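You operate a simulated robot arm through the tools that you are given. There is no shell and no other tool. Be economical: measure what you need, move in short steps, check, and stop when the job is done.

The job below is to be done with a simulated robot arm. You get a single attempt, and the scene is never put back.

## Task
Shut the mulberry and raisin lid, lock it with the red peg and polish the smudge off it.
Fine: use the blue cloth and put it back. What is to be rubbed or washed off counts as gone when no trace of it is left.

It is judged by the outcome, as a careful person would: the job done as asked, and still so three seconds after it is handed in. It fails if anything else is knocked over, pushed out of place, dropped, spilled or broken. Lids that push on must go on centred and level and be pressed home; caps that screw on are set level and turned clockwise until they are tight. Flat cloth is picked up by pressing the open fingertips on it (5 to 10 N) and closing them slowly along it; thin cloth reads only 2 to 8 mm in the jaws.

## Robot
A 7-joint arm with a two-finger parallel gripper on a trunk, on a base that drives. Base frame: it is fixed to the floor where the robot stands at the start and does not move with it; the origin is under the middle of the robot, x ahead of it, y to its left, z up. Lengths are in cm, angles in degrees, forces in N, time in s.
Its first joint turns from -149.0 to 149.0 degrees. Places, roughly: black lock peg [150, -25, 75]; blue folded cloth [175, 0, 75]; bore of the socket by the mulberry and raisin lid [60, -20, 70]; mulberry and raisin lid [100, -40, 100]; red lock peg [150, -25, 75]. Payload 3.5 kg.
Tool frame: the origin (TCP) lies between the finger pads and is the grasp point; the fingertips stand 2.3 cm ahead of it; z points along the fingers, y is the line along which they close. The gripper opens to 9.4 cm. The fingers are 3.8 cm wide and 1 cm thick; the gripper's body (5.4 by 9.6 cm) begins 3.9 cm behind the TCP.
Orientation is that of the tool frame in the base frame, as a unit quaternion [x, y, z, w]. With the fingers straight down and closing along the base's y, the tool's x points along the base's -x, its y along +y and its z along -z.

## Interface
- The arm moves only by the tool jog_arm. Its argument "rows" is a list of rows, each a list of 3 entries, a list of its own where there are three numbers: the finger opening in cm, from 0 to 9.4, then the shift along the tool's x, y, z in cm, then the turn, a rotation vector about the tool's x, y, z in degrees. In form: [[claw, [tx, ty, tz], [ax, ay, az]], ...]. A call has 1 to 20 rows; each row is the pose to reach, as a shift and turn from the pose commanded when the call began, along the tool's axes at that moment. Each row takes 0.2 s and may step no farther than 5 cm and 8.6 degrees from the row before; otherwise, or with a gripper value out of range, the whole call is refused. A pose out of reach is approached as far as the arm can. The call stops where the force on the tool passes 50 N (or 10 N more than at its start, if that is more) or the arm is blocked; 0.2 s more then pass. Each finger travels about 15.3 cm/s and halts on what it meets, pressing with about 36 N; the grip force reading is that of the motor and also rises with nothing between the fingers. The clock runs only during rows and for 0.2 s after the last one: add rows that repeat a pose to give the fingers time. It gives the time, the measured TCP pose, the force on the tool (base axes), the opening and the grip force at its end, in the units of the frame above (readings bear some noise), with the torque about the TCP (base axes, N m) and any sound that the robot's microphone picked up.
- Cameras (640 x 400 px; columns grow to the right, rows downward): "scene" is now at [-24.46, 16, 129.9]; the picture's right is [-0.32, -0.95, 0.00], its down [-0.26, 0.09, -0.96] and it looks along [0.91, -0.31, -0.28] (base axes); focal length 293 px, centre (320, 200). "wrist" rides on the gripper at [8.6, 1.6, -7.5] in the tool frame; the picture's right is [-0.18, 0.98, 0.00], its down [-0.58, -0.11, -0.81] and it looks along [-0.79, -0.15, 0.59] (tool axes); focal length 243 px, centre (320, 200). There is no depth. A picture from a camera that has moved, and an enlarged one, comes with that camera's place and axes in the base frame and with its lens.
- grab_frame(camera): a new picture of that camera. The clock stands still meanwhile.
- roll_base(legs): drives the robot by 1 to 6 legs, each [ahead, left, turn to the left] in cm, cm and degrees, along the robot's own axes; the way and the turn of a leg run together, so that a leg with both is an arc; at most 150 cm and 180 degrees a leg. The arm and the cameras ride along, it lands a little off, and it stops where it bumps. It gives what a move gives.
- head_to(pan, tilt): turns the head with the scene camera to pan (to the left, within 143 degrees either way) and tilt (down, from -29 to 69), counted from straight ahead of the robot. It gives what a move gives.
- close_up(camera, box): a new picture of the part [left, top, right, bottom] of that camera's present view, enlarged. The clock stands still meanwhile.
- finish_job(): hands the job in; it is judged then, once.

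Go step by step. Nothing tells you exact positions but the pictures and the camera data: compare them with the known pose of the tool, close in by small moves and look again before you grip or let go. The budget is 120 turns and 98 pictures, counting those below and the enlarged ones. Unless the task says otherwise, let go and move clear before handing in, and close with one line.

The tools are called after "Request:" as name(argument=value, ...) on one line, values as JSON. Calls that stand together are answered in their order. jog_arm: Moves the arm, as the interface text tells. Its arguments: {"type":"object","properties":{"rows":{"type":"array"}},"required":["rows"]} The other tools are called the same way: roll_base (legs) drives the base; head_to (pan, tilt) turns the head that bears the scene camera; grab_frame (camera) takes a picture; close_up (camera, box) takes an enlarged picture of a part of a camera's view; finish_job () hands the job in.

At the start:

```text
clock: 0.0
ee_pos: [77.83, -14.47, 99.93]
tcp_rot: [0.0, 1.0, 0.001, 0.0]
ft_force: [1.1, -0.7, -0.3]
wrist_torque: [-0.04, -0.01, -0.03]
width: 9.41
gripper_force: 0.1
robot x, y, heading: [0.09, -0.26, 0.0]
head pan, tilt: [-18.8, 16.1]
```

scene: 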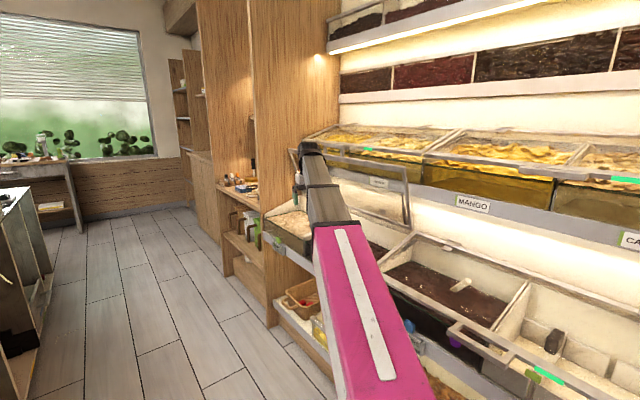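
wrist: 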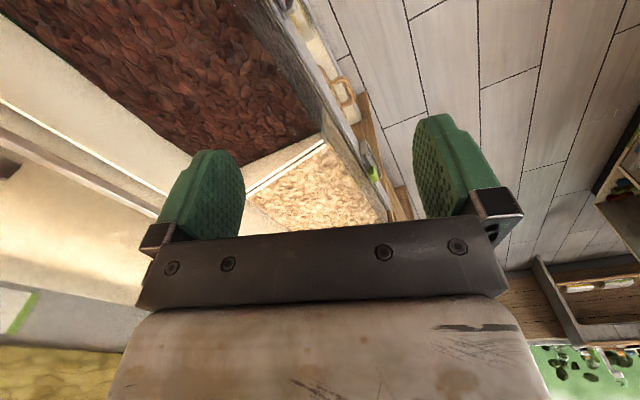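

I see a row of bulk-food bins to the robot's right; the arm hides part of them. I'll turn the head to see the open lid and the shelf where the pegs and cloth lie.

Request:
close_up(camera="scene", box=[220, 130, 420, 255])

Request:
close_up(camera="scene", box=[380, 220, 640, 400])

Request:
head_to(pan=-60, tilt=30)

Request:
grab_frame(camera="scene")

```text
3.20 times, centred on (320, 192) of scene
camera zoom: at [-24.46, 16.0, 129.9], right [-0.32, -0.95, 0.0], down [-0.26, 0.09, -0.96], along [0.91, -0.31, -0.28], focal length 936 px, centre (320, 224)
```

zoom: 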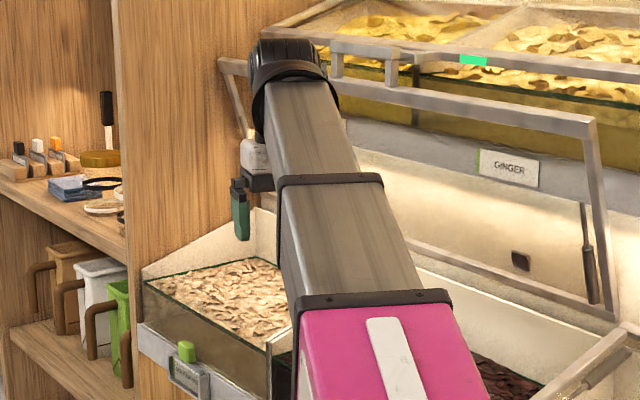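

```text
2.22 times, centred on (510, 310) of scene
camera zoom: at [-24.46, 16.0, 129.9], right [-0.32, -0.95, 0.0], down [-0.26, 0.09, -0.96], along [0.91, -0.31, -0.28], focal length 650 px, centre (-102, -44)
```

zoom: 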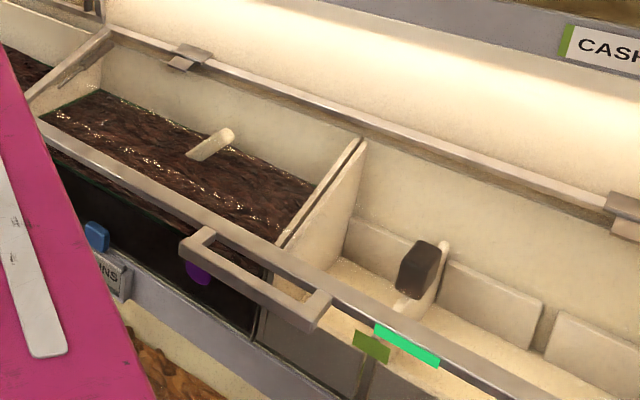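

```text
clock: 1.1
ee_pos: [77.87, -14.54, 99.97]
tcp_rot: [0.0, 1.0, 0.001, 0.001]
ft_force: [-0.9, 0.2, 0.5]
wrist_torque: [0.0, -0.01, 0.01]
width: 9.4
gripper_force: 0.1
robot x, y, heading: [-0.13, -0.24, 0.3]
head pan, tilt: [-60.0, 30.0]
```

```text
93 pictures are left
camera scene: at [-28.77, 11.19, 127.66], right [-0.87, -0.5, 0.0], down [-0.25, 0.43, -0.87], along [0.43, -0.75, -0.5], focal length 293 px, centre (320, 200)
```

scene: 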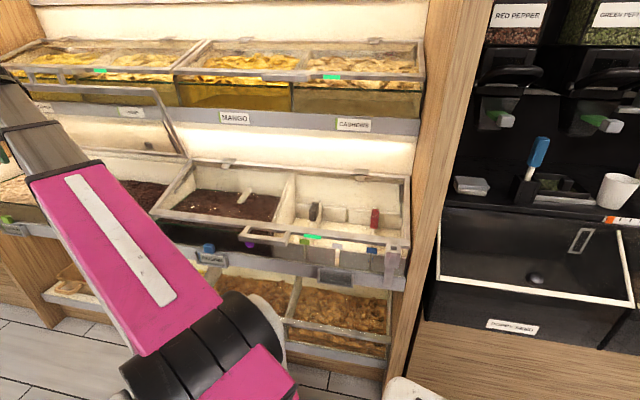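

The open lid is the bay behind the arm. I'll look left and back for room to manoeuvre, and zoom in on the pegs and cloth ahead.

Request:
head_to(pan=50, tilt=30)

Request:
grab_frame(camera="scene")

Request:
head_to(pan=0, tilt=25)

Request:
grab_frame(camera="scene")

```text
clock: 3.0
ee_pos: [77.91, -14.52, 99.91]
tcp_rot: [0.0, 1.0, 0.0, 0.0]
ft_force: [-0.3, 0.3, -1.0]
wrist_torque: [-0.01, -0.01, -0.06]
width: 9.42
gripper_force: 0.0
robot x, y, heading: [0.03, -0.03, -0.1]
head pan, tilt: [50.0, 30.0]
```

```text
92 pictures are left
camera scene: at [-27.48, 25.94, 127.65], right [0.77, -0.64, 0.0], down [-0.32, -0.38, -0.87], along [0.56, 0.66, -0.5], focal length 293 px, centre (320, 200)
```

scene: 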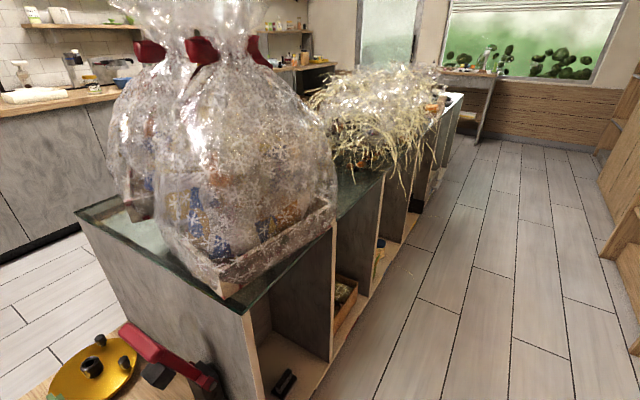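

```text
clock: 4.1
ee_pos: [77.88, -14.57, 99.95]
tcp_rot: [0.001, 1.0, 0.0, 0.0]
ft_force: [-0.8, -0.2, -0.9]
wrist_torque: [0.02, -0.01, -0.02]
width: 9.4
gripper_force: 0.0
robot x, y, heading: [-0.0, -0.52, -0.1]
head pan, tilt: [0.0, 25.0]
```

```text
91 pictures are left
camera scene: at [-24.09, 19.03, 128.45], right [0.0, -1.0, 0.0], down [-0.42, 0.0, -0.91], along [0.91, 0.0, -0.42], focal length 293 px, centre (320, 200)
```

scene: 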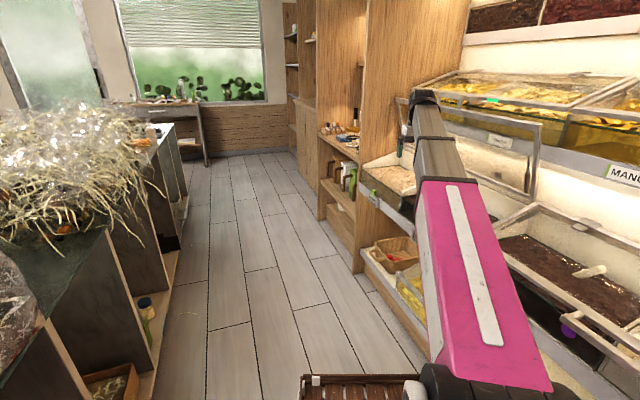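

The shelving runs about 16° to the left of x. I'll turn the robot parallel with it and step away a little, then look at the lid.

Request:
roll_base(legs=[[0, 0, 16.3], [0, 12, 0]])

Request:
head_to(pan=-40, tilt=25)

Request:
grab_frame(camera="scene")

```text
clock: 6.3
ee_pos: [75.55, 19.27, 100.02]
tcp_rot: [-0.14, 0.99, 0.0, 0.0]
ft_force: [-0.1, 0.0, 0.1]
wrist_torque: [-0.05, 0.0, 0.01]
width: 9.41
gripper_force: 0.0
robot x, y, heading: [-3.53, 11.86, 16.2]
head pan, tilt: [0.0, 25.0]
```

```text
clock: 7.4
ee_pos: [75.58, 19.13, 100.09]
tcp_rot: [-0.14, 0.99, 0.0, -0.001]
ft_force: [-0.5, -0.5, 0.1]
wrist_torque: [0.02, 0.01, -0.03]
width: 9.39
gripper_force: 0.0
robot x, y, heading: [-3.16, 11.3, 16.0]
head pan, tilt: [-40.0, 25.0]
```

```text
90 pictures are left
camera scene: at [-32.22, 17.08, 128.45], right [-0.4, -0.91, 0.0], down [-0.39, 0.17, -0.91], along [0.83, -0.37, -0.42], focal length 293 px, centre (320, 200)
```

scene: 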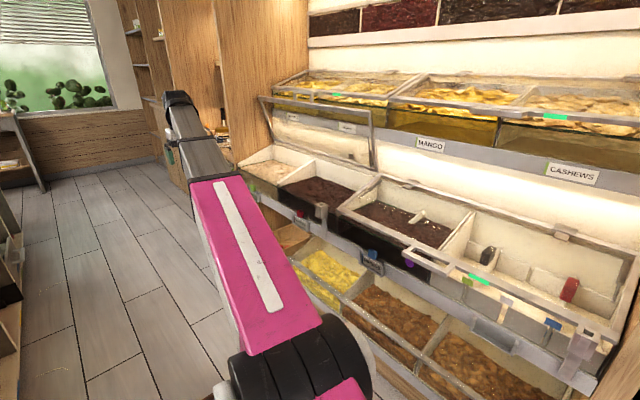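

Request:
close_up(camera="scene", box=[230, 80, 430, 205])

Request:
close_up(camera="scene", box=[260, 180, 420, 280])

Request:
close_up(camera="scene", box=[400, 200, 640, 350])

```text
3.20 times, centred on (330, 142) of scene
camera zoom: at [-32.22, 17.08, 128.45], right [-0.4, -0.91, 0.0], down [-0.39, 0.17, -0.91], along [0.83, -0.37, -0.42], focal length 936 px, centre (288, 384)
```

zoom: 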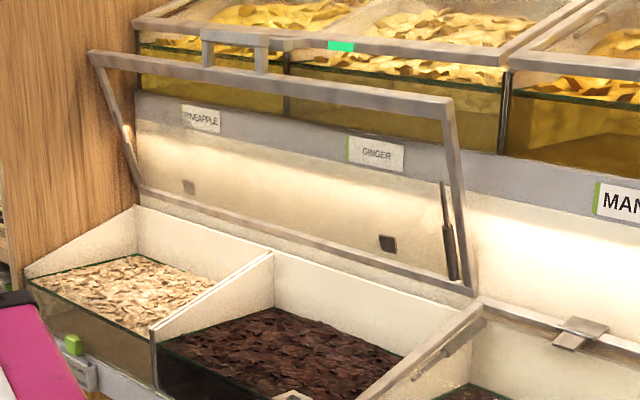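

```text
4.00 times, centred on (340, 230) of scene
camera zoom: at [-32.22, 17.08, 128.45], right [-0.4, -0.91, 0.0], down [-0.39, 0.17, -0.91], along [0.83, -0.37, -0.42], focal length 1170 px, centre (240, 80)
```

zoom: 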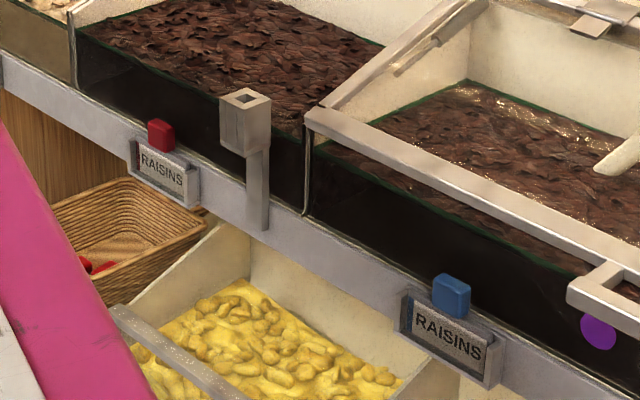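

```text
2.67 times, centred on (520, 275) of scene
camera zoom: at [-32.22, 17.08, 128.45], right [-0.4, -0.91, 0.0], down [-0.39, 0.17, -0.91], along [0.83, -0.37, -0.42], focal length 780 px, centre (-213, 0)
```

zoom: 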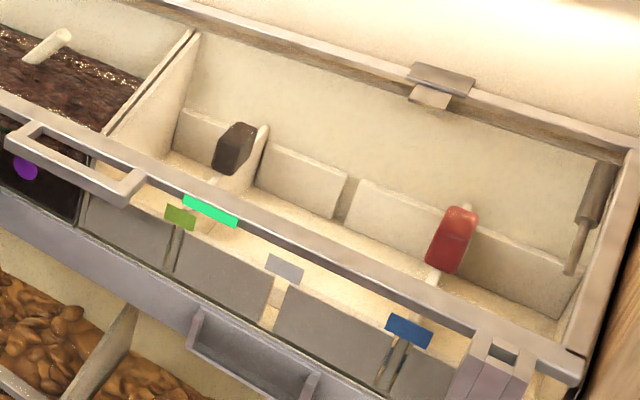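

I see the open lid (hinged at the back, handle on its front bar, gas strut on its right) and the square-bored socket post on the ledge near its right end. I'll drive ahead to see all from closer up.

Request:
roll_base(legs=[[45, 0, 0]])

Request:
head_to(pan=-60, tilt=25)

Request:
grab_frame(camera="scene")

Request:
head_to(pan=-15, tilt=25)

Request:
grab_frame(camera="scene")

```text
clock: 10.1
ee_pos: [118.05, 31.37, 100.04]
tcp_rot: [-0.139, 0.99, 0.0, 0.0]
ft_force: [-0.3, 0.6, -0.3]
wrist_torque: [-0.03, 0.0, -0.02]
width: 9.39
gripper_force: 0.0
robot x, y, heading: [39.01, 23.52, 16.0]
head pan, tilt: [-40.0, 25.0]
```

```text
clock: 10.9
ee_pos: [118.01, 31.33, 100.04]
tcp_rot: [-0.139, 0.99, 0.0, 0.001]
ft_force: [-0.9, -0.4, 0.2]
wrist_torque: [0.01, 0.02, -0.01]
width: 9.42
gripper_force: 0.1
robot x, y, heading: [39.61, 24.46, 16.1]
head pan, tilt: [-60.0, 25.0]
```

```text
86 pictures are left
camera scene: at [8.53, 26.71, 128.45], right [-0.69, -0.72, 0.0], down [-0.3, 0.29, -0.91], along [0.65, -0.63, -0.42], focal length 293 px, centre (320, 200)
```

scene: 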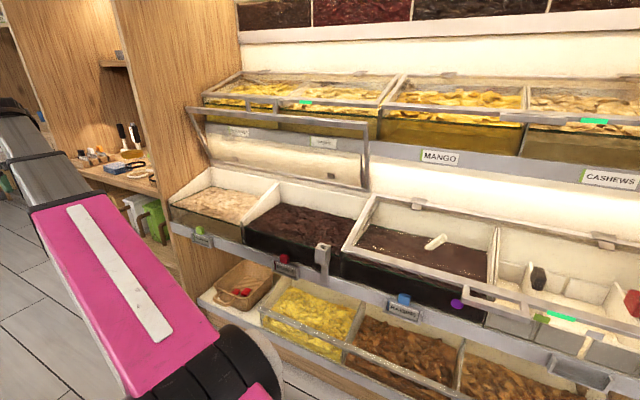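

```text
clock: 12.0
ee_pos: [118.05, 31.33, 100.01]
tcp_rot: [-0.139, 0.99, 0.0, 0.0]
ft_force: [0.4, 0.4, -1.0]
wrist_torque: [-0.03, 0.02, -0.01]
width: 9.37
gripper_force: 0.1
robot x, y, heading: [39.2, 24.09, 15.9]
head pan, tilt: [-15.0, 25.0]
```

```text
85 pictures are left
camera scene: at [11.12, 33.25, 128.45], right [0.02, -1.0, 0.0], down [-0.42, -0.01, -0.91], along [0.91, 0.01, -0.42], focal length 293 px, centre (320, 200)
```

scene: 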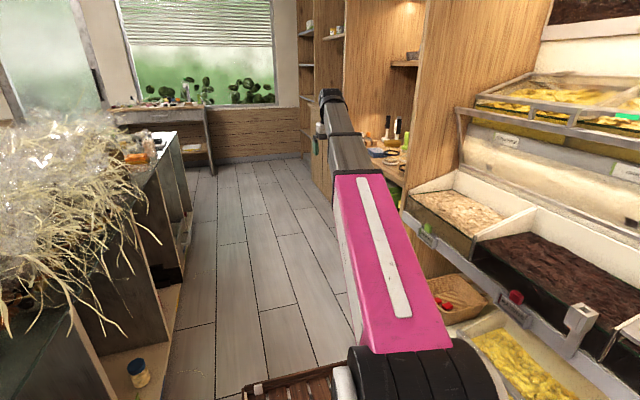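

The socket top comes out near (60, -25, 79), the open lid's handle near (100, -34, 117), and its hinge about 25 cm below. I'll turn the tool so its wrist camera faces the shelving, raise it, and look.

Request:
jog_arm(rows=[[2, [0, 0, -2], [0, 0, 8]], [0, [0, 0, -4], [0, 0, 16]], [0, [0, 0, -6], [0, 0, 24]], [0, [0, 0, -8], [0, 0, 32]], [0, [0, 0, -10], [0, 0, 40]], [0, [0, 0, -12], [0, 0, 48]], [0, [0, 0, -14], [0, 0, 56]], [0, [0, 0, -16], [0, 0, 64]], [0, [0, 0, -18], [0, 0, 72]], [0, [0, 0, -20], [0, 0, 80]], [0, [0, 0, -22], [0, 0, 88]], [0, [0, 0, -24], [0, 0, 90]], [0, [0, 0, -24], [0, 0, 90]]])

Request:
grab_frame(camera="wrist")

Request:
close_up(camera="scene", box=[400, 40, 640, 190])

```text
clock: 14.8
ee_pos: [119.87, 31.42, 121.12]
tcp_rot: [0.602, 0.798, 0.018, 0.02]
ft_force: [0.6, -0.1, -0.4]
wrist_torque: [0.03, 0.01, -0.06]
width: 0.01
gripper_force: 35.9
out of reach, approached as far as the arm can: row 9, 10, 11, 12, 13
robot x, y, heading: [38.84, 23.47, 15.8]
head pan, tilt: [-15.0, 25.0]
```

```text
84 pictures are left
camera wrist: at [118.45, 40.22, 128.54], right [0.99, 0.09, 0.05], down [0.01, -0.59, 0.8], along [0.11, -0.8, -0.59], focal length 243 px, centre (320, 200)
```

wrist: 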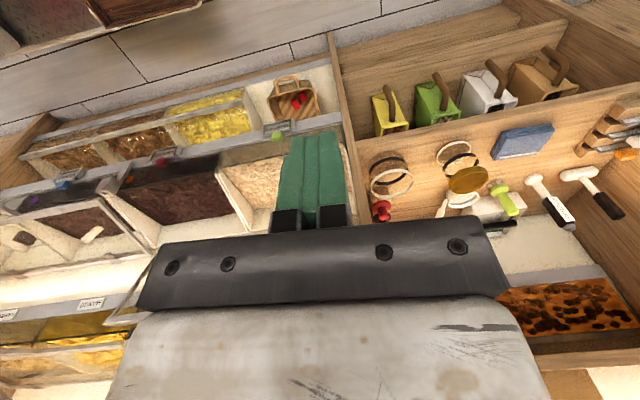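

```text
2.67 times, centred on (520, 115) of scene
camera zoom: at [11.12, 33.26, 128.45], right [0.02, -1.0, 0.0], down [-0.42, -0.01, -0.91], along [0.91, 0.02, -0.42], focal length 780 px, centre (-213, 427)
```

zoom: 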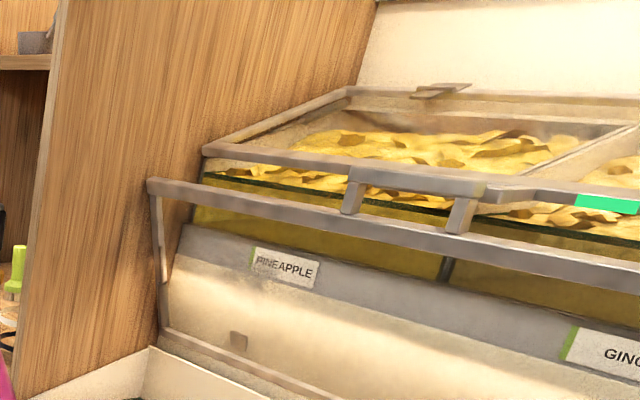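

The wrist camera shows the utensil shelf upside down. I'll zoom in on the items there.

Request:
close_up(camera="wrist", box=[350, 120, 510, 240])

Request:
close_up(camera="wrist", box=[480, 110, 640, 230])

Request:
close_up(camera="wrist", box=[80, 110, 290, 240])

```text
3.33 times, centred on (430, 180) of wrist
camera zoom: at [118.45, 40.22, 128.54], right [0.99, 0.09, 0.05], down [0.01, -0.59, 0.8], along [0.11, -0.8, -0.59], focal length 809 px, centre (-47, 267)
```

zoom: 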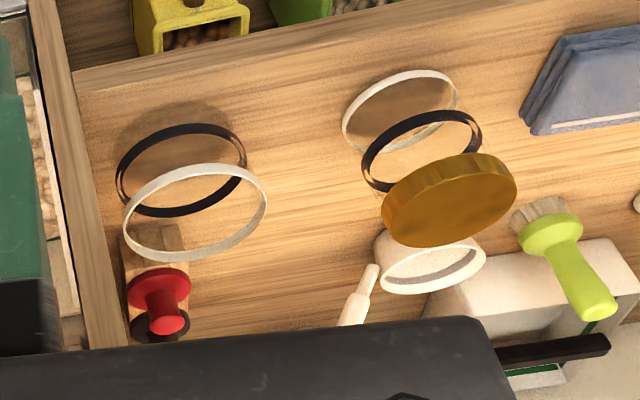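

```text
3.33 times, centred on (560, 170) of wrist
camera zoom: at [118.45, 40.22, 128.54], right [0.99, 0.09, 0.05], down [0.01, -0.59, 0.8], along [0.11, -0.8, -0.59], focal length 809 px, centre (-480, 300)
```

zoom: 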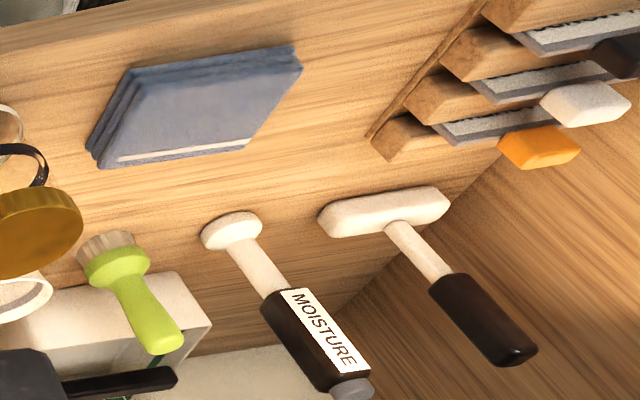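

```text
3.05 times, centred on (185, 175) of wrist
camera zoom: at [118.45, 40.22, 128.54], right [0.99, 0.09, 0.05], down [0.01, -0.59, 0.8], along [0.11, -0.8, -0.59], focal length 739 px, centre (731, 276)
```

zoom: 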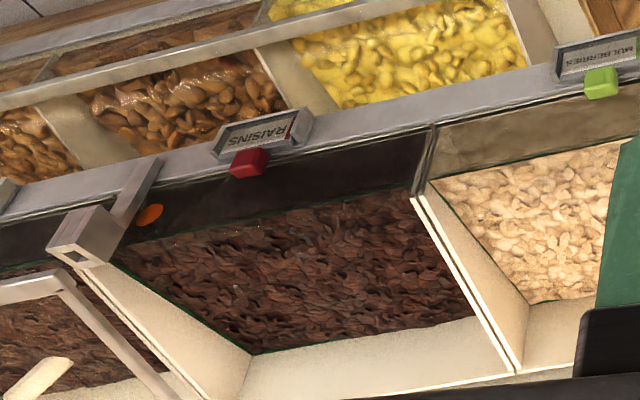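

The pegs stand in a block just past the divider and the cloth lies farther on the same shelf. I'll move nearer to the shelving and bring the closed fingers in front of the lid bar, right of the handle.

Request:
roll_base(legs=[[0, -10, 0]])

Request:
jog_arm(rows=[[0, [0, -4, 2], [0, 0, 0]], [0, [-1, -8, 3], [0, 0, 0]], [0, [-2, -12, 3], [0, 0, 0]], [0, [-4, -16, 3], [0, 0, 0]], [0, [-6, -20, 3], [0, 0, 0]], [0, [-8, -24, 3], [0, 0, 0]], [0, [-10, -28, 3], [0, 0, 0]], [0, [-12, -32, 3], [0, 0, 0]], [0, [-14, -36, 3], [0, 0, 0]], [0, [-16, -40, 3], [0, 0, 0]], [0, [-18, -44, 3], [0, 0, 0]], [0, [-20, -48, 3], [0, 0, 0]], [0, [-22, -50, 3], [0, 0, 0]], [0, [-22, -50, 3], [0, 0, 0]]])

Request:
grab_frame(camera="wrist")

Request:
head_to(pan=-50, tilt=20)

Request:
grab_frame(camera="scene")

```text
clock: 15.9
ee_pos: [122.6, 21.86, 121.03]
tcp_rot: [0.602, 0.798, 0.019, 0.02]
ft_force: [0.7, -0.2, -0.2]
wrist_torque: [0.0, 0.01, -0.03]
width: 0.0
gripper_force: 36.3
robot x, y, heading: [41.94, 14.54, 16.0]
head pan, tilt: [-15.0, 25.0]
```

```text
clock: 18.9
ee_pos: [85.17, -14.89, 108.13]
tcp_rot: [0.601, 0.797, 0.024, 0.052]
ft_force: [-0.3, 2.0, -0.4]
wrist_torque: [0.0, 0.01, 0.02]
width: 0.01
gripper_force: 35.6
out of reach, approached as far as the arm can: row 3, 4, 5, 6, 7, 8, 9, 10, 11, 12, 13, 14
robot x, y, heading: [41.87, 14.38, 15.8]
head pan, tilt: [-15.0, 25.0]
```

```text
79 pictures are left
camera wrist: at [83.37, -5.91, 115.15], right [0.99, 0.09, 0.11], down [-0.04, -0.57, 0.82], along [0.14, -0.82, -0.56], focal length 243 px, centre (320, 200)
```

wrist: 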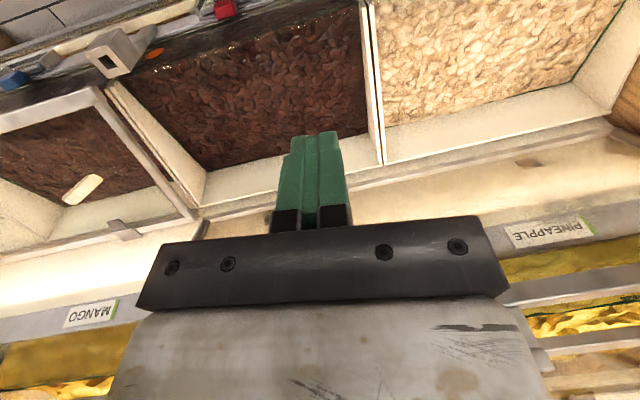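

```text
clock: 20.0
ee_pos: [84.96, -14.82, 108.06]
tcp_rot: [0.602, 0.796, 0.023, 0.052]
ft_force: [0.1, -0.2, 0.4]
wrist_torque: [-0.01, -0.02, 0.02]
width: 0.02
gripper_force: 36.0
robot x, y, heading: [41.88, 14.47, 15.9]
head pan, tilt: [-50.0, 20.0]
```

```text
78 pictures are left
camera scene: at [12.35, 18.38, 129.26], right [-0.56, -0.83, 0.0], down [-0.28, 0.19, -0.94], along [0.78, -0.53, -0.34], focal length 293 px, centre (320, 200)
```

scene: 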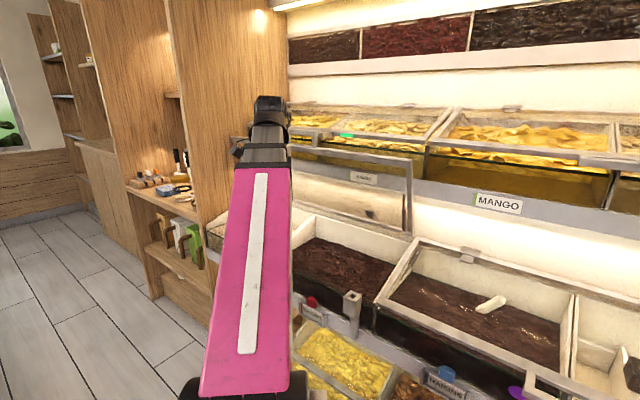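

Too close for that height; I'll back off 10 cm and extend the arm farther out at height instead.

Request:
roll_base(legs=[[0, 12, 0]])

Request:
jog_arm(rows=[[0, [-4, 0, 0], [0, 0, 0]], [0, [-8, -1, 0], [0, 0, 0]], [0, [-12, -2, 0], [0, 0, 0]], [0, [-16, -3, 0], [0, 0, 0]], [0, [-18, -3, 0], [0, 0, 0]], [0, [-18, -3, 0], [0, 0, 0]], [0, [-18, -3, 0], [0, 0, 0]]])

Request:
grab_frame(camera="wrist")

Request:
grab_frame(camera="scene")

```text
clock: 21.2
ee_pos: [81.89, -3.44, 108.08]
tcp_rot: [0.601, 0.797, 0.024, 0.051]
ft_force: [0.0, -0.4, 0.9]
wrist_torque: [-0.01, 0.02, 0.01]
width: 0.01
gripper_force: 35.6
robot x, y, heading: [38.58, 25.82, 16.2]
head pan, tilt: [-50.0, 20.0]
```

```text
clock: 22.8
ee_pos: [84.0, -21.3, 108.71]
tcp_rot: [0.601, 0.797, 0.023, 0.051]
ft_force: [0.6, 0.5, 0.0]
wrist_torque: [0.0, -0.01, 0.0]
width: 0.0
gripper_force: 35.8
robot x, y, heading: [38.47, 25.6, 15.8]
head pan, tilt: [-50.0, 20.0]
```

```text
77 pictures are left
camera wrist: at [82.31, -12.53, 115.81], right [0.99, 0.09, 0.11], down [-0.04, -0.57, 0.82], along [0.14, -0.82, -0.56], focal length 243 px, centre (320, 200)
```

wrist: 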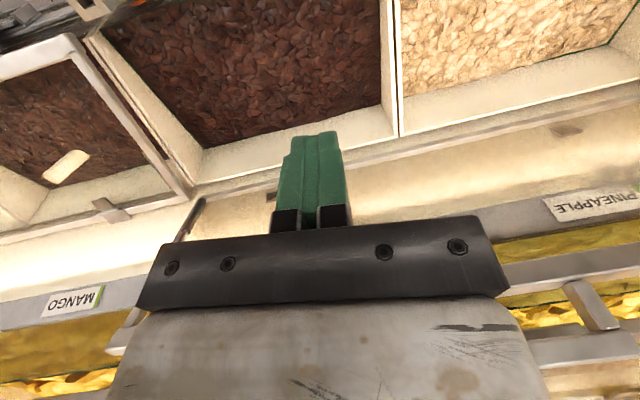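

```text
76 pictures are left
camera scene: at [9.09, 29.71, 129.26], right [-0.56, -0.83, 0.0], down [-0.28, 0.19, -0.94], along [0.78, -0.53, -0.34], focal length 293 px, centre (320, 200)
```

scene: 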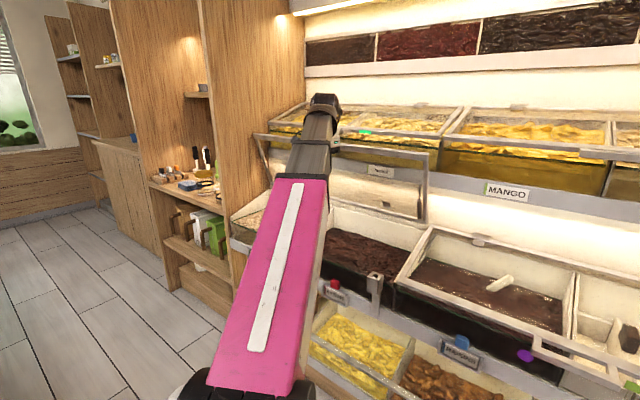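

The arm is at (84, -21) in front of the lid, at a slight tilt. I'll level the tool and raise it to clear the bar.

Request:
jog_arm(rows=[[0, [-0.2, 0.4, -4], [2.8, 1.5, 0]], [0, [-0.4, 0.8, -8], [5.6, 3.1, 0]], [0, [-0.6, 1.1, -11], [5.6, 3.1, 0]], [0, [-0.7, 1.3, -12.9], [5.6, 3.1, 0]], [0, [-0.7, 1.3, -12.9], [5.6, 3.1, 0]]])

Request:
grab_frame(camera="wrist")

```text
clock: 24.0
ee_pos: [86.78, -23.89, 116.01]
tcp_rot: [0.602, 0.798, -0.002, 0.043]
ft_force: [-0.3, 0.3, -0.2]
wrist_torque: [-0.03, 0.01, -0.03]
width: 0.0
gripper_force: 36.1
out of reach, approached as far as the arm can: row 1, 2, 3, 4, 5
robot x, y, heading: [38.75, 25.86, 16.1]
head pan, tilt: [-50.0, 20.0]
```

```text
75 pictures are left
camera wrist: at [85.42, -14.71, 122.81], right [0.99, 0.09, 0.06], down [0.0, -0.54, 0.84], along [0.11, -0.83, -0.54], focal length 243 px, centre (320, 200)
```

wrist: 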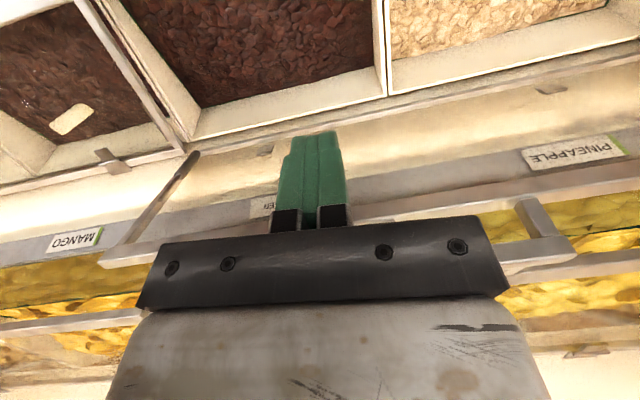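

Request:
jog_arm(rows=[[0, [-2, -1, -1], [0, 4, 0]], [0, [-4, -1.5, -2], [0, 5, 0]], [0, [-5, -2, -3], [0, 5, 0]], [0, [-5, -2, -3], [0, 5, 0]]])

Request:
grab_frame(camera="wrist")

Request:
close_up(camera="scene", box=[240, 80, 440, 230])

```text
clock: 25.0
ee_pos: [87.43, -30.19, 115.79]
tcp_rot: [0.601, 0.798, 0.02, 0.03]
ft_force: [0.0, 0.0, 0.7]
wrist_torque: [-0.03, 0.02, 0.03]
width: 0.01
gripper_force: 35.9
out of reach, approached as far as the arm can: row 1, 2, 3, 4
robot x, y, heading: [38.65, 25.39, 16.1]
head pan, tilt: [-50.0, 20.0]
```

```text
74 pictures are left
camera wrist: at [85.87, -21.39, 123.16], right [0.99, 0.09, 0.07], down [0.0, -0.59, 0.81], along [0.12, -0.81, -0.58], focal length 243 px, centre (320, 200)
```

wrist: 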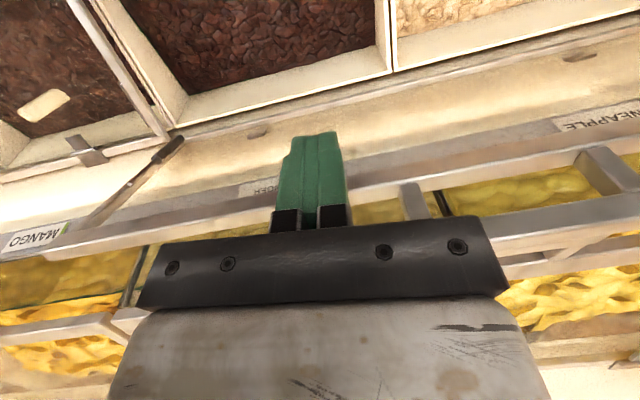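

```text
2.67 times, centred on (340, 155) of scene
camera zoom: at [9.09, 29.71, 129.26], right [-0.56, -0.83, 0.0], down [-0.28, 0.19, -0.94], along [0.78, -0.53, -0.34], focal length 780 px, centre (267, 320)
```

zoom: 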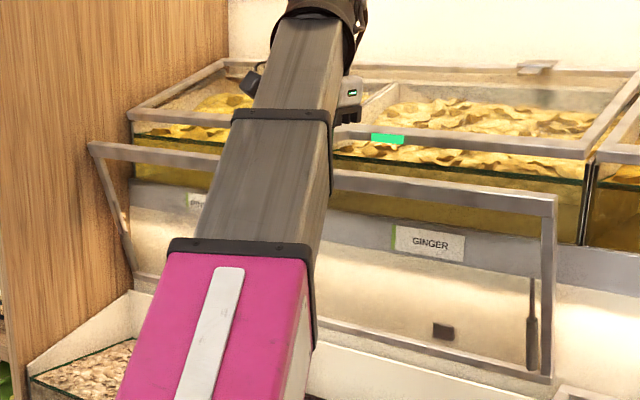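

The lid's bar is at about v=-61 (along the shelf normal), top near z=112; fingers are in front of it at tip height 113.5. I'll ease outward and see whether height improves.

Request:
jog_arm(rows=[[0, [-1, -0.5, 0], [0, -3, 0]], [0, [-2, -0.5, 0], [0, -4, 0]], [0, [-2.5, -0.5, 0], [0, -4, 0]], [0, [-2.5, -0.5, 0], [0, -4, 0]]])

```text
clock: 26.0
ee_pos: [87.63, -32.82, 115.61]
tcp_rot: [0.601, 0.798, 0.003, 0.037]
ft_force: [-0.4, 0.5, 0.4]
wrist_torque: [-0.03, 0.0, -0.02]
width: 0.02
gripper_force: 35.9
robot x, y, heading: [38.57, 25.76, 16.1]
head pan, tilt: [-50.0, 20.0]
```

Request:
jog_arm(rows=[[0, [0, 0, -2], [0, 0, 0]], [0, [0, 0, -4], [0, 0, 0]], [0, [0, 0, -5], [0, 0, 0]], [0, [0, 0, -5], [0, 0, 0]]])

Request:
close_up(camera="wrist", box=[0, 100, 640, 400])

```text
clock: 27.0
ee_pos: [87.58, -33.02, 119.81]
tcp_rot: [0.602, 0.797, 0.0, 0.043]
ft_force: [0.7, 0.4, -0.5]
wrist_torque: [0.04, -0.03, 0.01]
width: 0.02
gripper_force: 36.3
out of reach, approached as far as the arm can: row 2, 3, 4
robot x, y, heading: [38.54, 25.98, 16.1]
head pan, tilt: [-50.0, 20.0]
```

```text
1.00 times, centred on (320, 250) of wrist (not enlarged: the box is as wide or as high as the picture)
camera zoom: at [86.15, -23.92, 126.73], right [0.99, 0.09, 0.07], down [0.0, -0.55, 0.84], along [0.12, -0.83, -0.54], focal length 243 px, centre (320, 150)
```

zoom: 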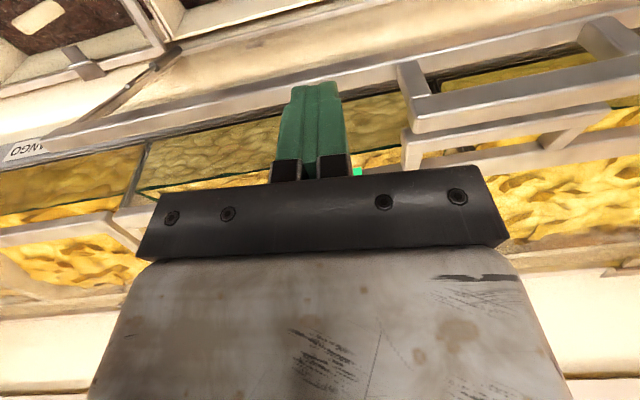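

The fingertips now clear the bar. I'll shift right away from the upper handle, then step behind the bar.

Request:
jog_arm(rows=[[0, [0, -2.5, 0], [0, 0, 0]], [0, [0, -5, 0], [0, 0, 0]], [0, [-2.5, -5, 0], [0, 0, 0]], [0, [-4.5, -5, 0], [0, 0, 0]], [0, [-4.5, -5, 0], [0, 0, 0]]])

Request:
grab_frame(camera="wrist")

Request:
close_up(camera="scene", box=[260, 70, 460, 195])

```text
clock: 28.2
ee_pos: [84.04, -38.68, 119.9]
tcp_rot: [0.601, 0.798, 0.002, 0.039]
ft_force: [-0.6, -1.1, 0.5]
wrist_torque: [0.03, -0.03, -0.01]
width: 0.01
gripper_force: 35.9
out of reach, approached as far as the arm can: row 1, 2
robot x, y, heading: [38.48, 25.93, 15.8]
head pan, tilt: [-50.0, 20.0]
```

```text
71 pictures are left
camera wrist: at [82.65, -29.63, 126.83], right [0.99, 0.09, 0.06], down [0.0, -0.55, 0.83], along [0.11, -0.83, -0.55], focal length 243 px, centre (320, 200)
```

wrist: 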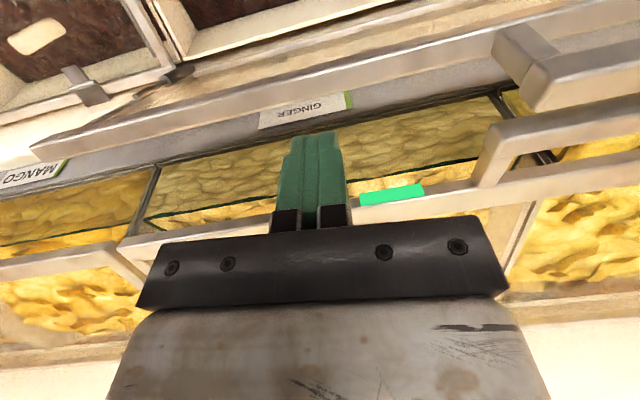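

```text
3.20 times, centred on (360, 132) of scene
camera zoom: at [9.09, 29.71, 129.26], right [-0.56, -0.83, 0.0], down [-0.28, 0.19, -0.94], along [0.78, -0.53, -0.34], focal length 936 px, centre (192, 416)
```

zoom: 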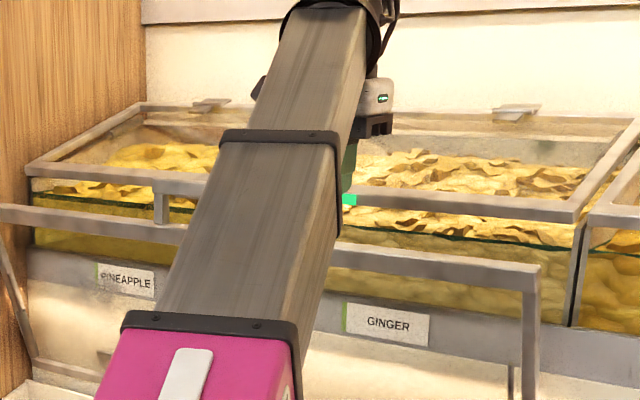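

Request:
jog_arm(rows=[[0, [-2, 0, 0], [0, -4, 0]], [0, [-4.5, 0, 0], [0, -8, 0]], [0, [-4.5, 0, 0], [0, -8, 0]]])

Request:
grab_frame(camera="wrist")

```text
clock: 29.0
ee_pos: [85.23, -43.12, 120.14]
tcp_rot: [0.601, 0.793, -0.039, 0.092]
ft_force: [-0.5, -0.4, -0.3]
wrist_torque: [0.01, 0.03, 0.0]
width: 0.0
gripper_force: 35.9
robot x, y, heading: [38.79, 25.64, 16.0]
head pan, tilt: [-50.0, 20.0]
```

```text
69 pictures are left
camera wrist: at [83.83, -33.2, 125.79], right [0.99, 0.1, 0.08], down [-0.03, -0.44, 0.9], along [0.12, -0.89, -0.43], focal length 243 px, centre (320, 200)
```

wrist: 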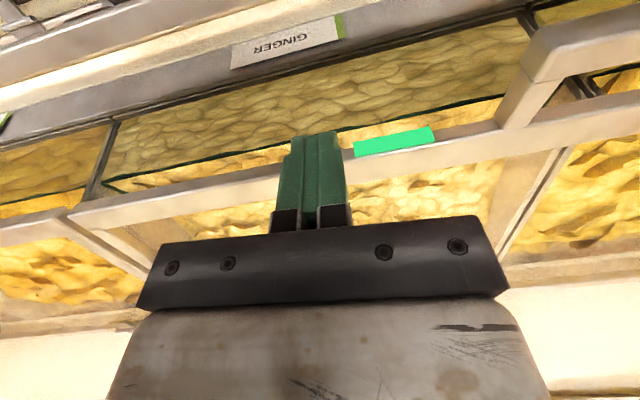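

Finger centre is between the lid bar and the upper bin's bar, with about 1 cm either side. I'll lower gently, watching the force.

Request:
jog_arm(rows=[[0, [0.7, -0.1, 1.7], [0, 0, 0]], [0, [1.0, -0.17, 3.4], [0, 0, 0]], [0, [1.35, -0.25, 5.1], [0, 0, 0]], [0, [1.65, -0.34, 6.8], [0, 0, 0]]])

Request:
grab_frame(camera="wrist")

Request:
close_up(camera="scene", box=[260, 70, 460, 195])

```text
clock: 30.0
ee_pos: [85.22, -42.97, 113.13]
tcp_rot: [0.6, 0.793, -0.039, 0.093]
ft_force: [0.2, -1.7, 0.0]
wrist_torque: [0.0, 0.04, 0.0]
width: 0.0
gripper_force: 36.0
robot x, y, heading: [38.81, 25.64, 16.0]
head pan, tilt: [-50.0, 20.0]
```

```text
68 pictures are left
camera wrist: at [83.61, -33.02, 118.77], right [0.99, 0.1, 0.08], down [-0.03, -0.44, 0.9], along [0.12, -0.89, -0.43], focal length 243 px, centre (320, 200)
```

wrist: 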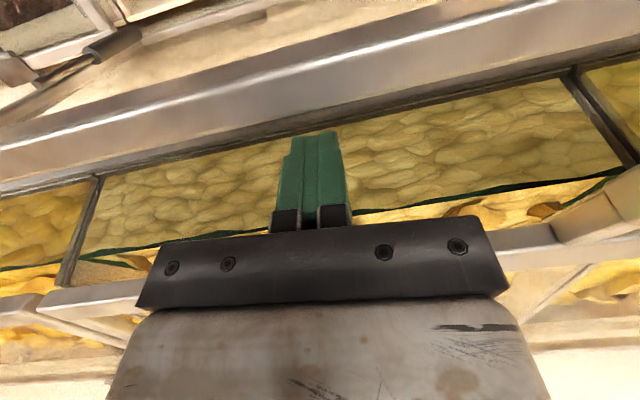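

```text
3.20 times, centred on (360, 132) of scene
camera zoom: at [9.09, 29.7, 129.26], right [-0.56, -0.83, 0.0], down [-0.28, 0.19, -0.94], along [0.78, -0.53, -0.34], focal length 936 px, centre (192, 416)
```

zoom: 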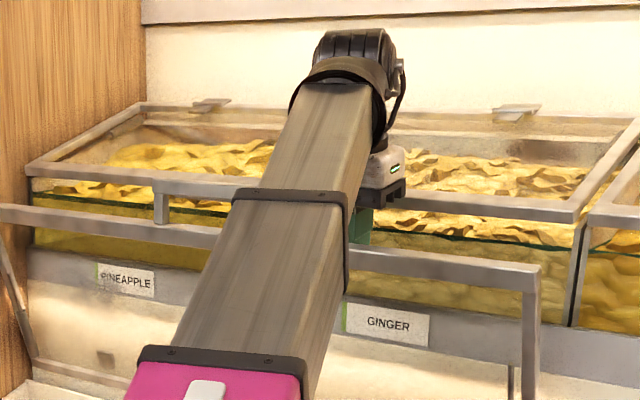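

The closed fingers are behind the bar with light contact only. Now I pull the lid forward slowly along its arc by the first 15 degrees.

Request:
jog_arm(rows=[[0, [0.29, -0.05, 0.96], [0, 0, 0]], [0, [1.37, -0.05, 0.75], [0, 0, 0]], [0, [2.37, -0.05, 0.65], [0, 0, 0]], [0, [3.41, -0.07, 0.75], [0, 0, 0]], [0, [4.46, -0.09, 0.95], [0, 0, 0]], [0, [5.74, -0.11, 1.21], [0, 0, 0]], [0, [6.71, -0.14, 1.53], [0, 0, 0]], [0, [7.71, -0.17, 1.94], [0, 0, 0]], [0, [7.71, -0.17, 1.94], [0, 0, 0]]])

Request:
grab_frame(camera="wrist")

Request:
grab_frame(camera="scene")

```text
clock: 32.0
ee_pos: [83.15, -35.9, 109.83]
tcp_rot: [0.6, 0.794, -0.039, 0.092]
ft_force: [0.9, 0.3, -0.1]
wrist_torque: [-0.01, 0.02, -0.01]
width: 0.0
gripper_force: 35.7
robot x, y, heading: [38.61, 25.4, 16.1]
head pan, tilt: [-50.0, 20.0]
```

```text
66 pictures are left
camera wrist: at [81.55, -26.05, 115.52], right [0.99, 0.1, 0.08], down [-0.03, -0.44, 0.9], along [0.12, -0.89, -0.43], focal length 243 px, centre (320, 200)
```

wrist: 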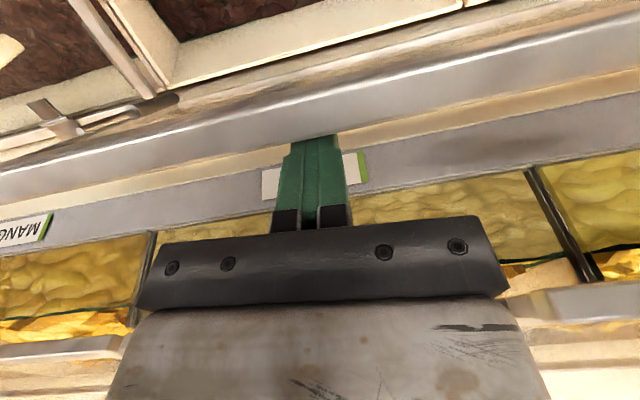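

```text
65 pictures are left
camera scene: at [9.09, 29.7, 129.26], right [-0.56, -0.83, 0.0], down [-0.28, 0.19, -0.94], along [0.78, -0.53, -0.34], focal length 293 px, centre (320, 200)
```

scene: 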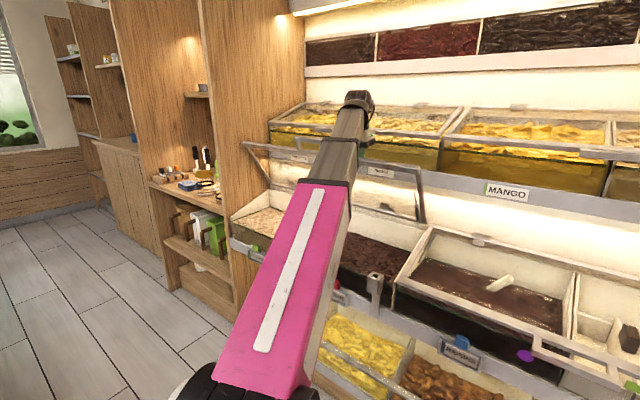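

The lid follows and holds where it's left. I continue the arc down to about 30 degrees.

Request:
jog_arm(rows=[[0, [0.9, -0.03, 0.5], [0, 0, 0]], [0, [1.82, -0.06, 0.97], [0, 0, 0]], [0, [2.8, -0.1, 1.5], [0, 0, 0]], [0, [3.75, -0.13, 2.01], [0, 0, 0]], [0, [4.7, -0.17, 2.6], [0, 0, 0]], [0, [5.61, -0.2, 3.17], [0, 0, 0]], [0, [6.45, -0.24, 3.8], [0, 0, 0]], [0, [7.29, -0.28, 4.47], [0, 0, 0]], [0, [8.1, -0.32, 5.1], [0, 0, 0]], [0, [8.97, -0.36, 5.77], [0, 0, 0]], [0, [8.97, -0.36, 5.77], [0, 0, 0]]])

Request:
grab_frame(camera="wrist")

Request:
grab_frame(camera="scene")

```text
clock: 34.4
ee_pos: [81.06, -28.52, 102.24]
tcp_rot: [0.6, 0.793, -0.04, 0.093]
ft_force: [0.3, -0.3, 0.1]
wrist_torque: [0.01, -0.01, -0.04]
width: 0.0
gripper_force: 36.2
robot x, y, heading: [38.78, 25.41, 16.1]
head pan, tilt: [-50.0, 20.0]
```

```text
64 pictures are left
camera wrist: at [79.51, -18.58, 107.98], right [0.99, 0.1, 0.08], down [-0.03, -0.44, 0.9], along [0.12, -0.89, -0.43], focal length 243 px, centre (320, 200)
```

wrist: 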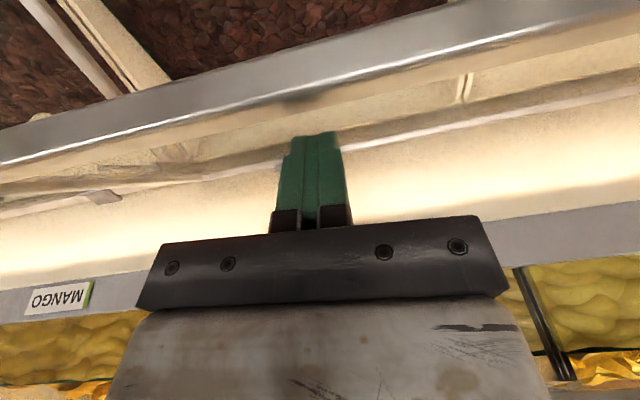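

```text
63 pictures are left
camera scene: at [9.09, 29.71, 129.26], right [-0.56, -0.83, 0.0], down [-0.28, 0.19, -0.94], along [0.78, -0.53, -0.34], focal length 293 px, centre (320, 200)
```

scene: 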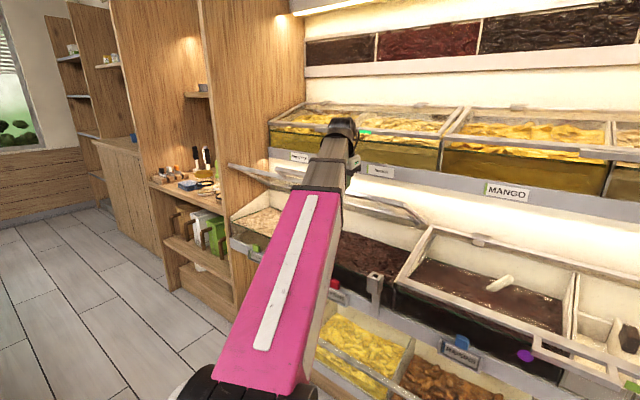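

The lid is at roughly 30° and stays. I'll lift slightly, move over the front bar itself and straighten the tool, then press down.

Request:
jog_arm(rows=[[0, [-0.39, 0.1, -1.96], [0, 0, 0]], [0, [2, 0.1, -2.4], [0, 3, 0]], [0, [4.32, 0.1, -2.89], [0, 7, 0]], [0, [5.3, 0.1, -3.1], [0, 11, 0]], [0, [5.3, 0.1, -3.1], [0, 11, 0]]])

Request:
grab_frame(camera="wrist")

Request:
close_up(camera="scene", box=[220, 100, 460, 250])

```text
clock: 35.6
ee_pos: [79.6, -23.07, 104.38]
tcp_rot: [0.602, 0.798, 0.019, 0.015]
ft_force: [0.2, -0.1, -0.4]
wrist_torque: [0.02, 0.0, 0.0]
width: 0.01
gripper_force: 35.8
robot x, y, heading: [38.45, 25.58, 16.3]
head pan, tilt: [-50.0, 20.0]
```

```text
62 pictures are left
camera wrist: at [78.24, -14.3, 111.88], right [0.99, 0.09, 0.05], down [0.02, -0.6, 0.8], along [0.1, -0.8, -0.6], focal length 243 px, centre (320, 200)
```

wrist: 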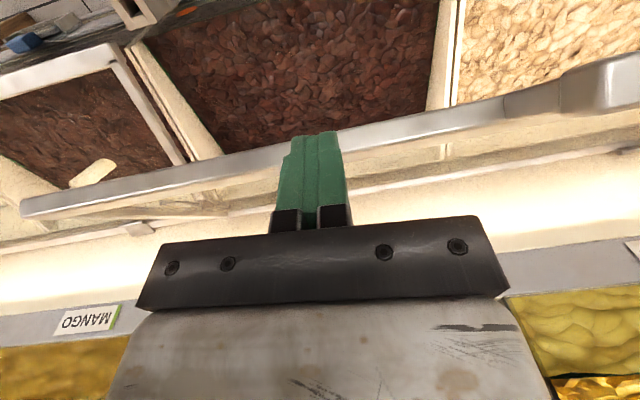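

```text
2.67 times, centred on (340, 175) of scene
camera zoom: at [9.09, 29.71, 129.26], right [-0.56, -0.83, 0.0], down [-0.28, 0.19, -0.94], along [0.78, -0.53, -0.34], focal length 780 px, centre (267, 267)
```

zoom: 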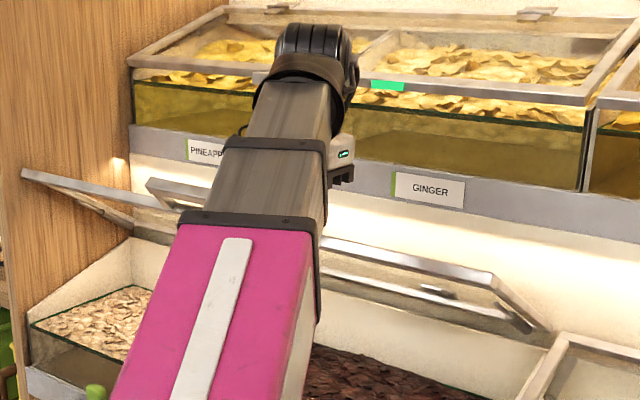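

Request:
jog_arm(rows=[[0, [-1, 0, 1], [0, 0, 0]], [0, [-1, 0, 2.5], [0, 0, 0]], [0, [-0.6, 0, 4], [0, 0, 0]], [0, [-0.1, 0, 5.5], [0, 0, 0]], [0, [0.3, 0, 7], [0, 0, 0]], [0, [0.7, 0, 8.5], [0, 0, 0]], [0, [1, 0, 10], [0, 0, 0]], [0, [1.2, 0, 11.5], [0, 0, 0]], [0, [1.4, 0, 13], [0, 0, 0]], [0, [1.4, 0, 14.5], [0, 0, 0]], [0, [1.4, 0, 15.5], [0, 0, 0]], [0, [1.4, 0, 15.5], [0, 0, 0]]])

Request:
grab_frame(camera="wrist")

Request:
grab_frame(camera="scene")

```text
clock: 38.2
ee_pos: [79.74, -21.52, 88.88]
tcp_rot: [0.602, 0.798, 0.019, 0.016]
ft_force: [0.3, 0.1, 0.1]
wrist_torque: [0.04, -0.03, -0.03]
width: 0.0
gripper_force: 35.5
robot x, y, heading: [38.49, 25.77, 15.9]
head pan, tilt: [-50.0, 20.0]
```

```text
60 pictures are left
camera wrist: at [78.43, -12.95, 96.31], right [0.99, 0.09, 0.05], down [0.02, -0.6, 0.8], along [0.1, -0.8, -0.6], focal length 243 px, centre (320, 200)
```

wrist: 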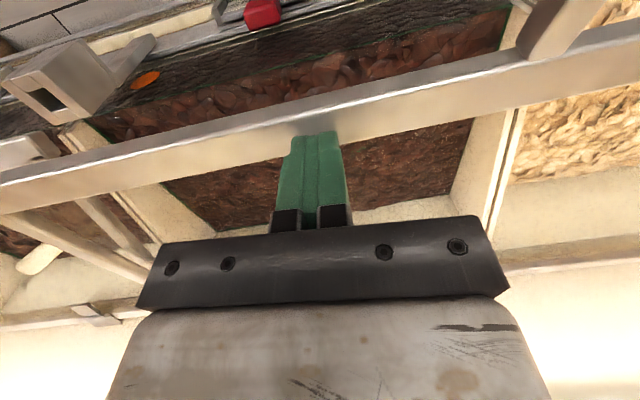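

```text
59 pictures are left
camera scene: at [9.09, 29.71, 129.26], right [-0.56, -0.83, 0.0], down [-0.28, 0.19, -0.94], along [0.78, -0.53, -0.34], focal length 293 px, centre (320, 200)
```

scene: 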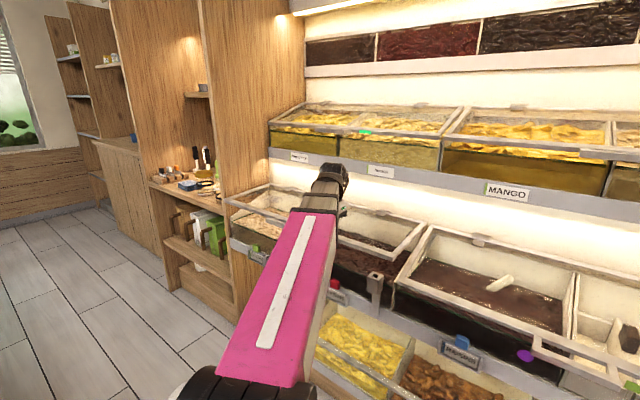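

Request:
jog_arm(rows=[[0, [0.3, 0, -1], [0, 0, 0]], [0, [1.5, 0, -0.5], [0, 0, 0]], [0, [1.5, 0, 1], [0, 0, 0]], [0, [1.4, 0, 2.2], [0, 0, 0]], [0, [1.2, 0, 3.2], [0, 0, 0]], [0, [1, 0, 4.2], [0, 0, 0]], [0, [0.8, 0, 5], [0, 0, 0]], [0, [0.6, 0, 5.8], [0, 0, 0]], [0, [0.4, 0, 6.6], [0, 0, 0]], [0, [0.2, 0, 7.4], [0, 0, 0]], [0, [0.0, 0, 8.2], [0, 0, 0]]])

Request:
grab_frame(camera="wrist")

Request:
close_up(camera="scene", box=[220, 160, 460, 310])

```text
clock: 40.4
ee_pos: [80.04, -21.09, 81.83]
tcp_rot: [0.601, 0.799, 0.019, 0.018]
ft_force: [-5.0, 5.6, 30.8]
wrist_torque: [-0.45, -0.02, -0.24]
width: 0.01
gripper_force: 35.7
robot x, y, heading: [38.49, 25.79, 15.8]
head pan, tilt: [-50.0, 20.0]
stopped in row 10: the force on the tool passed its limit at 81 N (the readings are from after the stop); the commanded pose is now the measured one
```

```text
58 pictures are left
camera wrist: at [78.75, -12.39, 89.37], right [0.99, 0.1, 0.05], down [0.02, -0.6, 0.8], along [0.11, -0.8, -0.59], focal length 243 px, centre (320, 200)
```

wrist: 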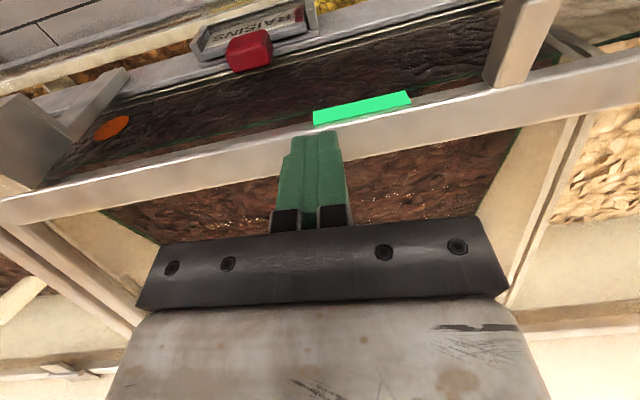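

```text
2.67 times, centred on (340, 235) of scene
camera zoom: at [9.03, 29.78, 129.25], right [-0.56, -0.83, 0.0], down [-0.28, 0.19, -0.94], along [0.78, -0.53, -0.34], focal length 780 px, centre (267, 107)
```

zoom: 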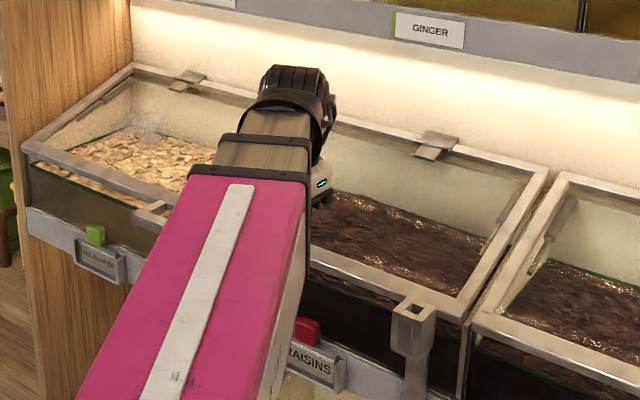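

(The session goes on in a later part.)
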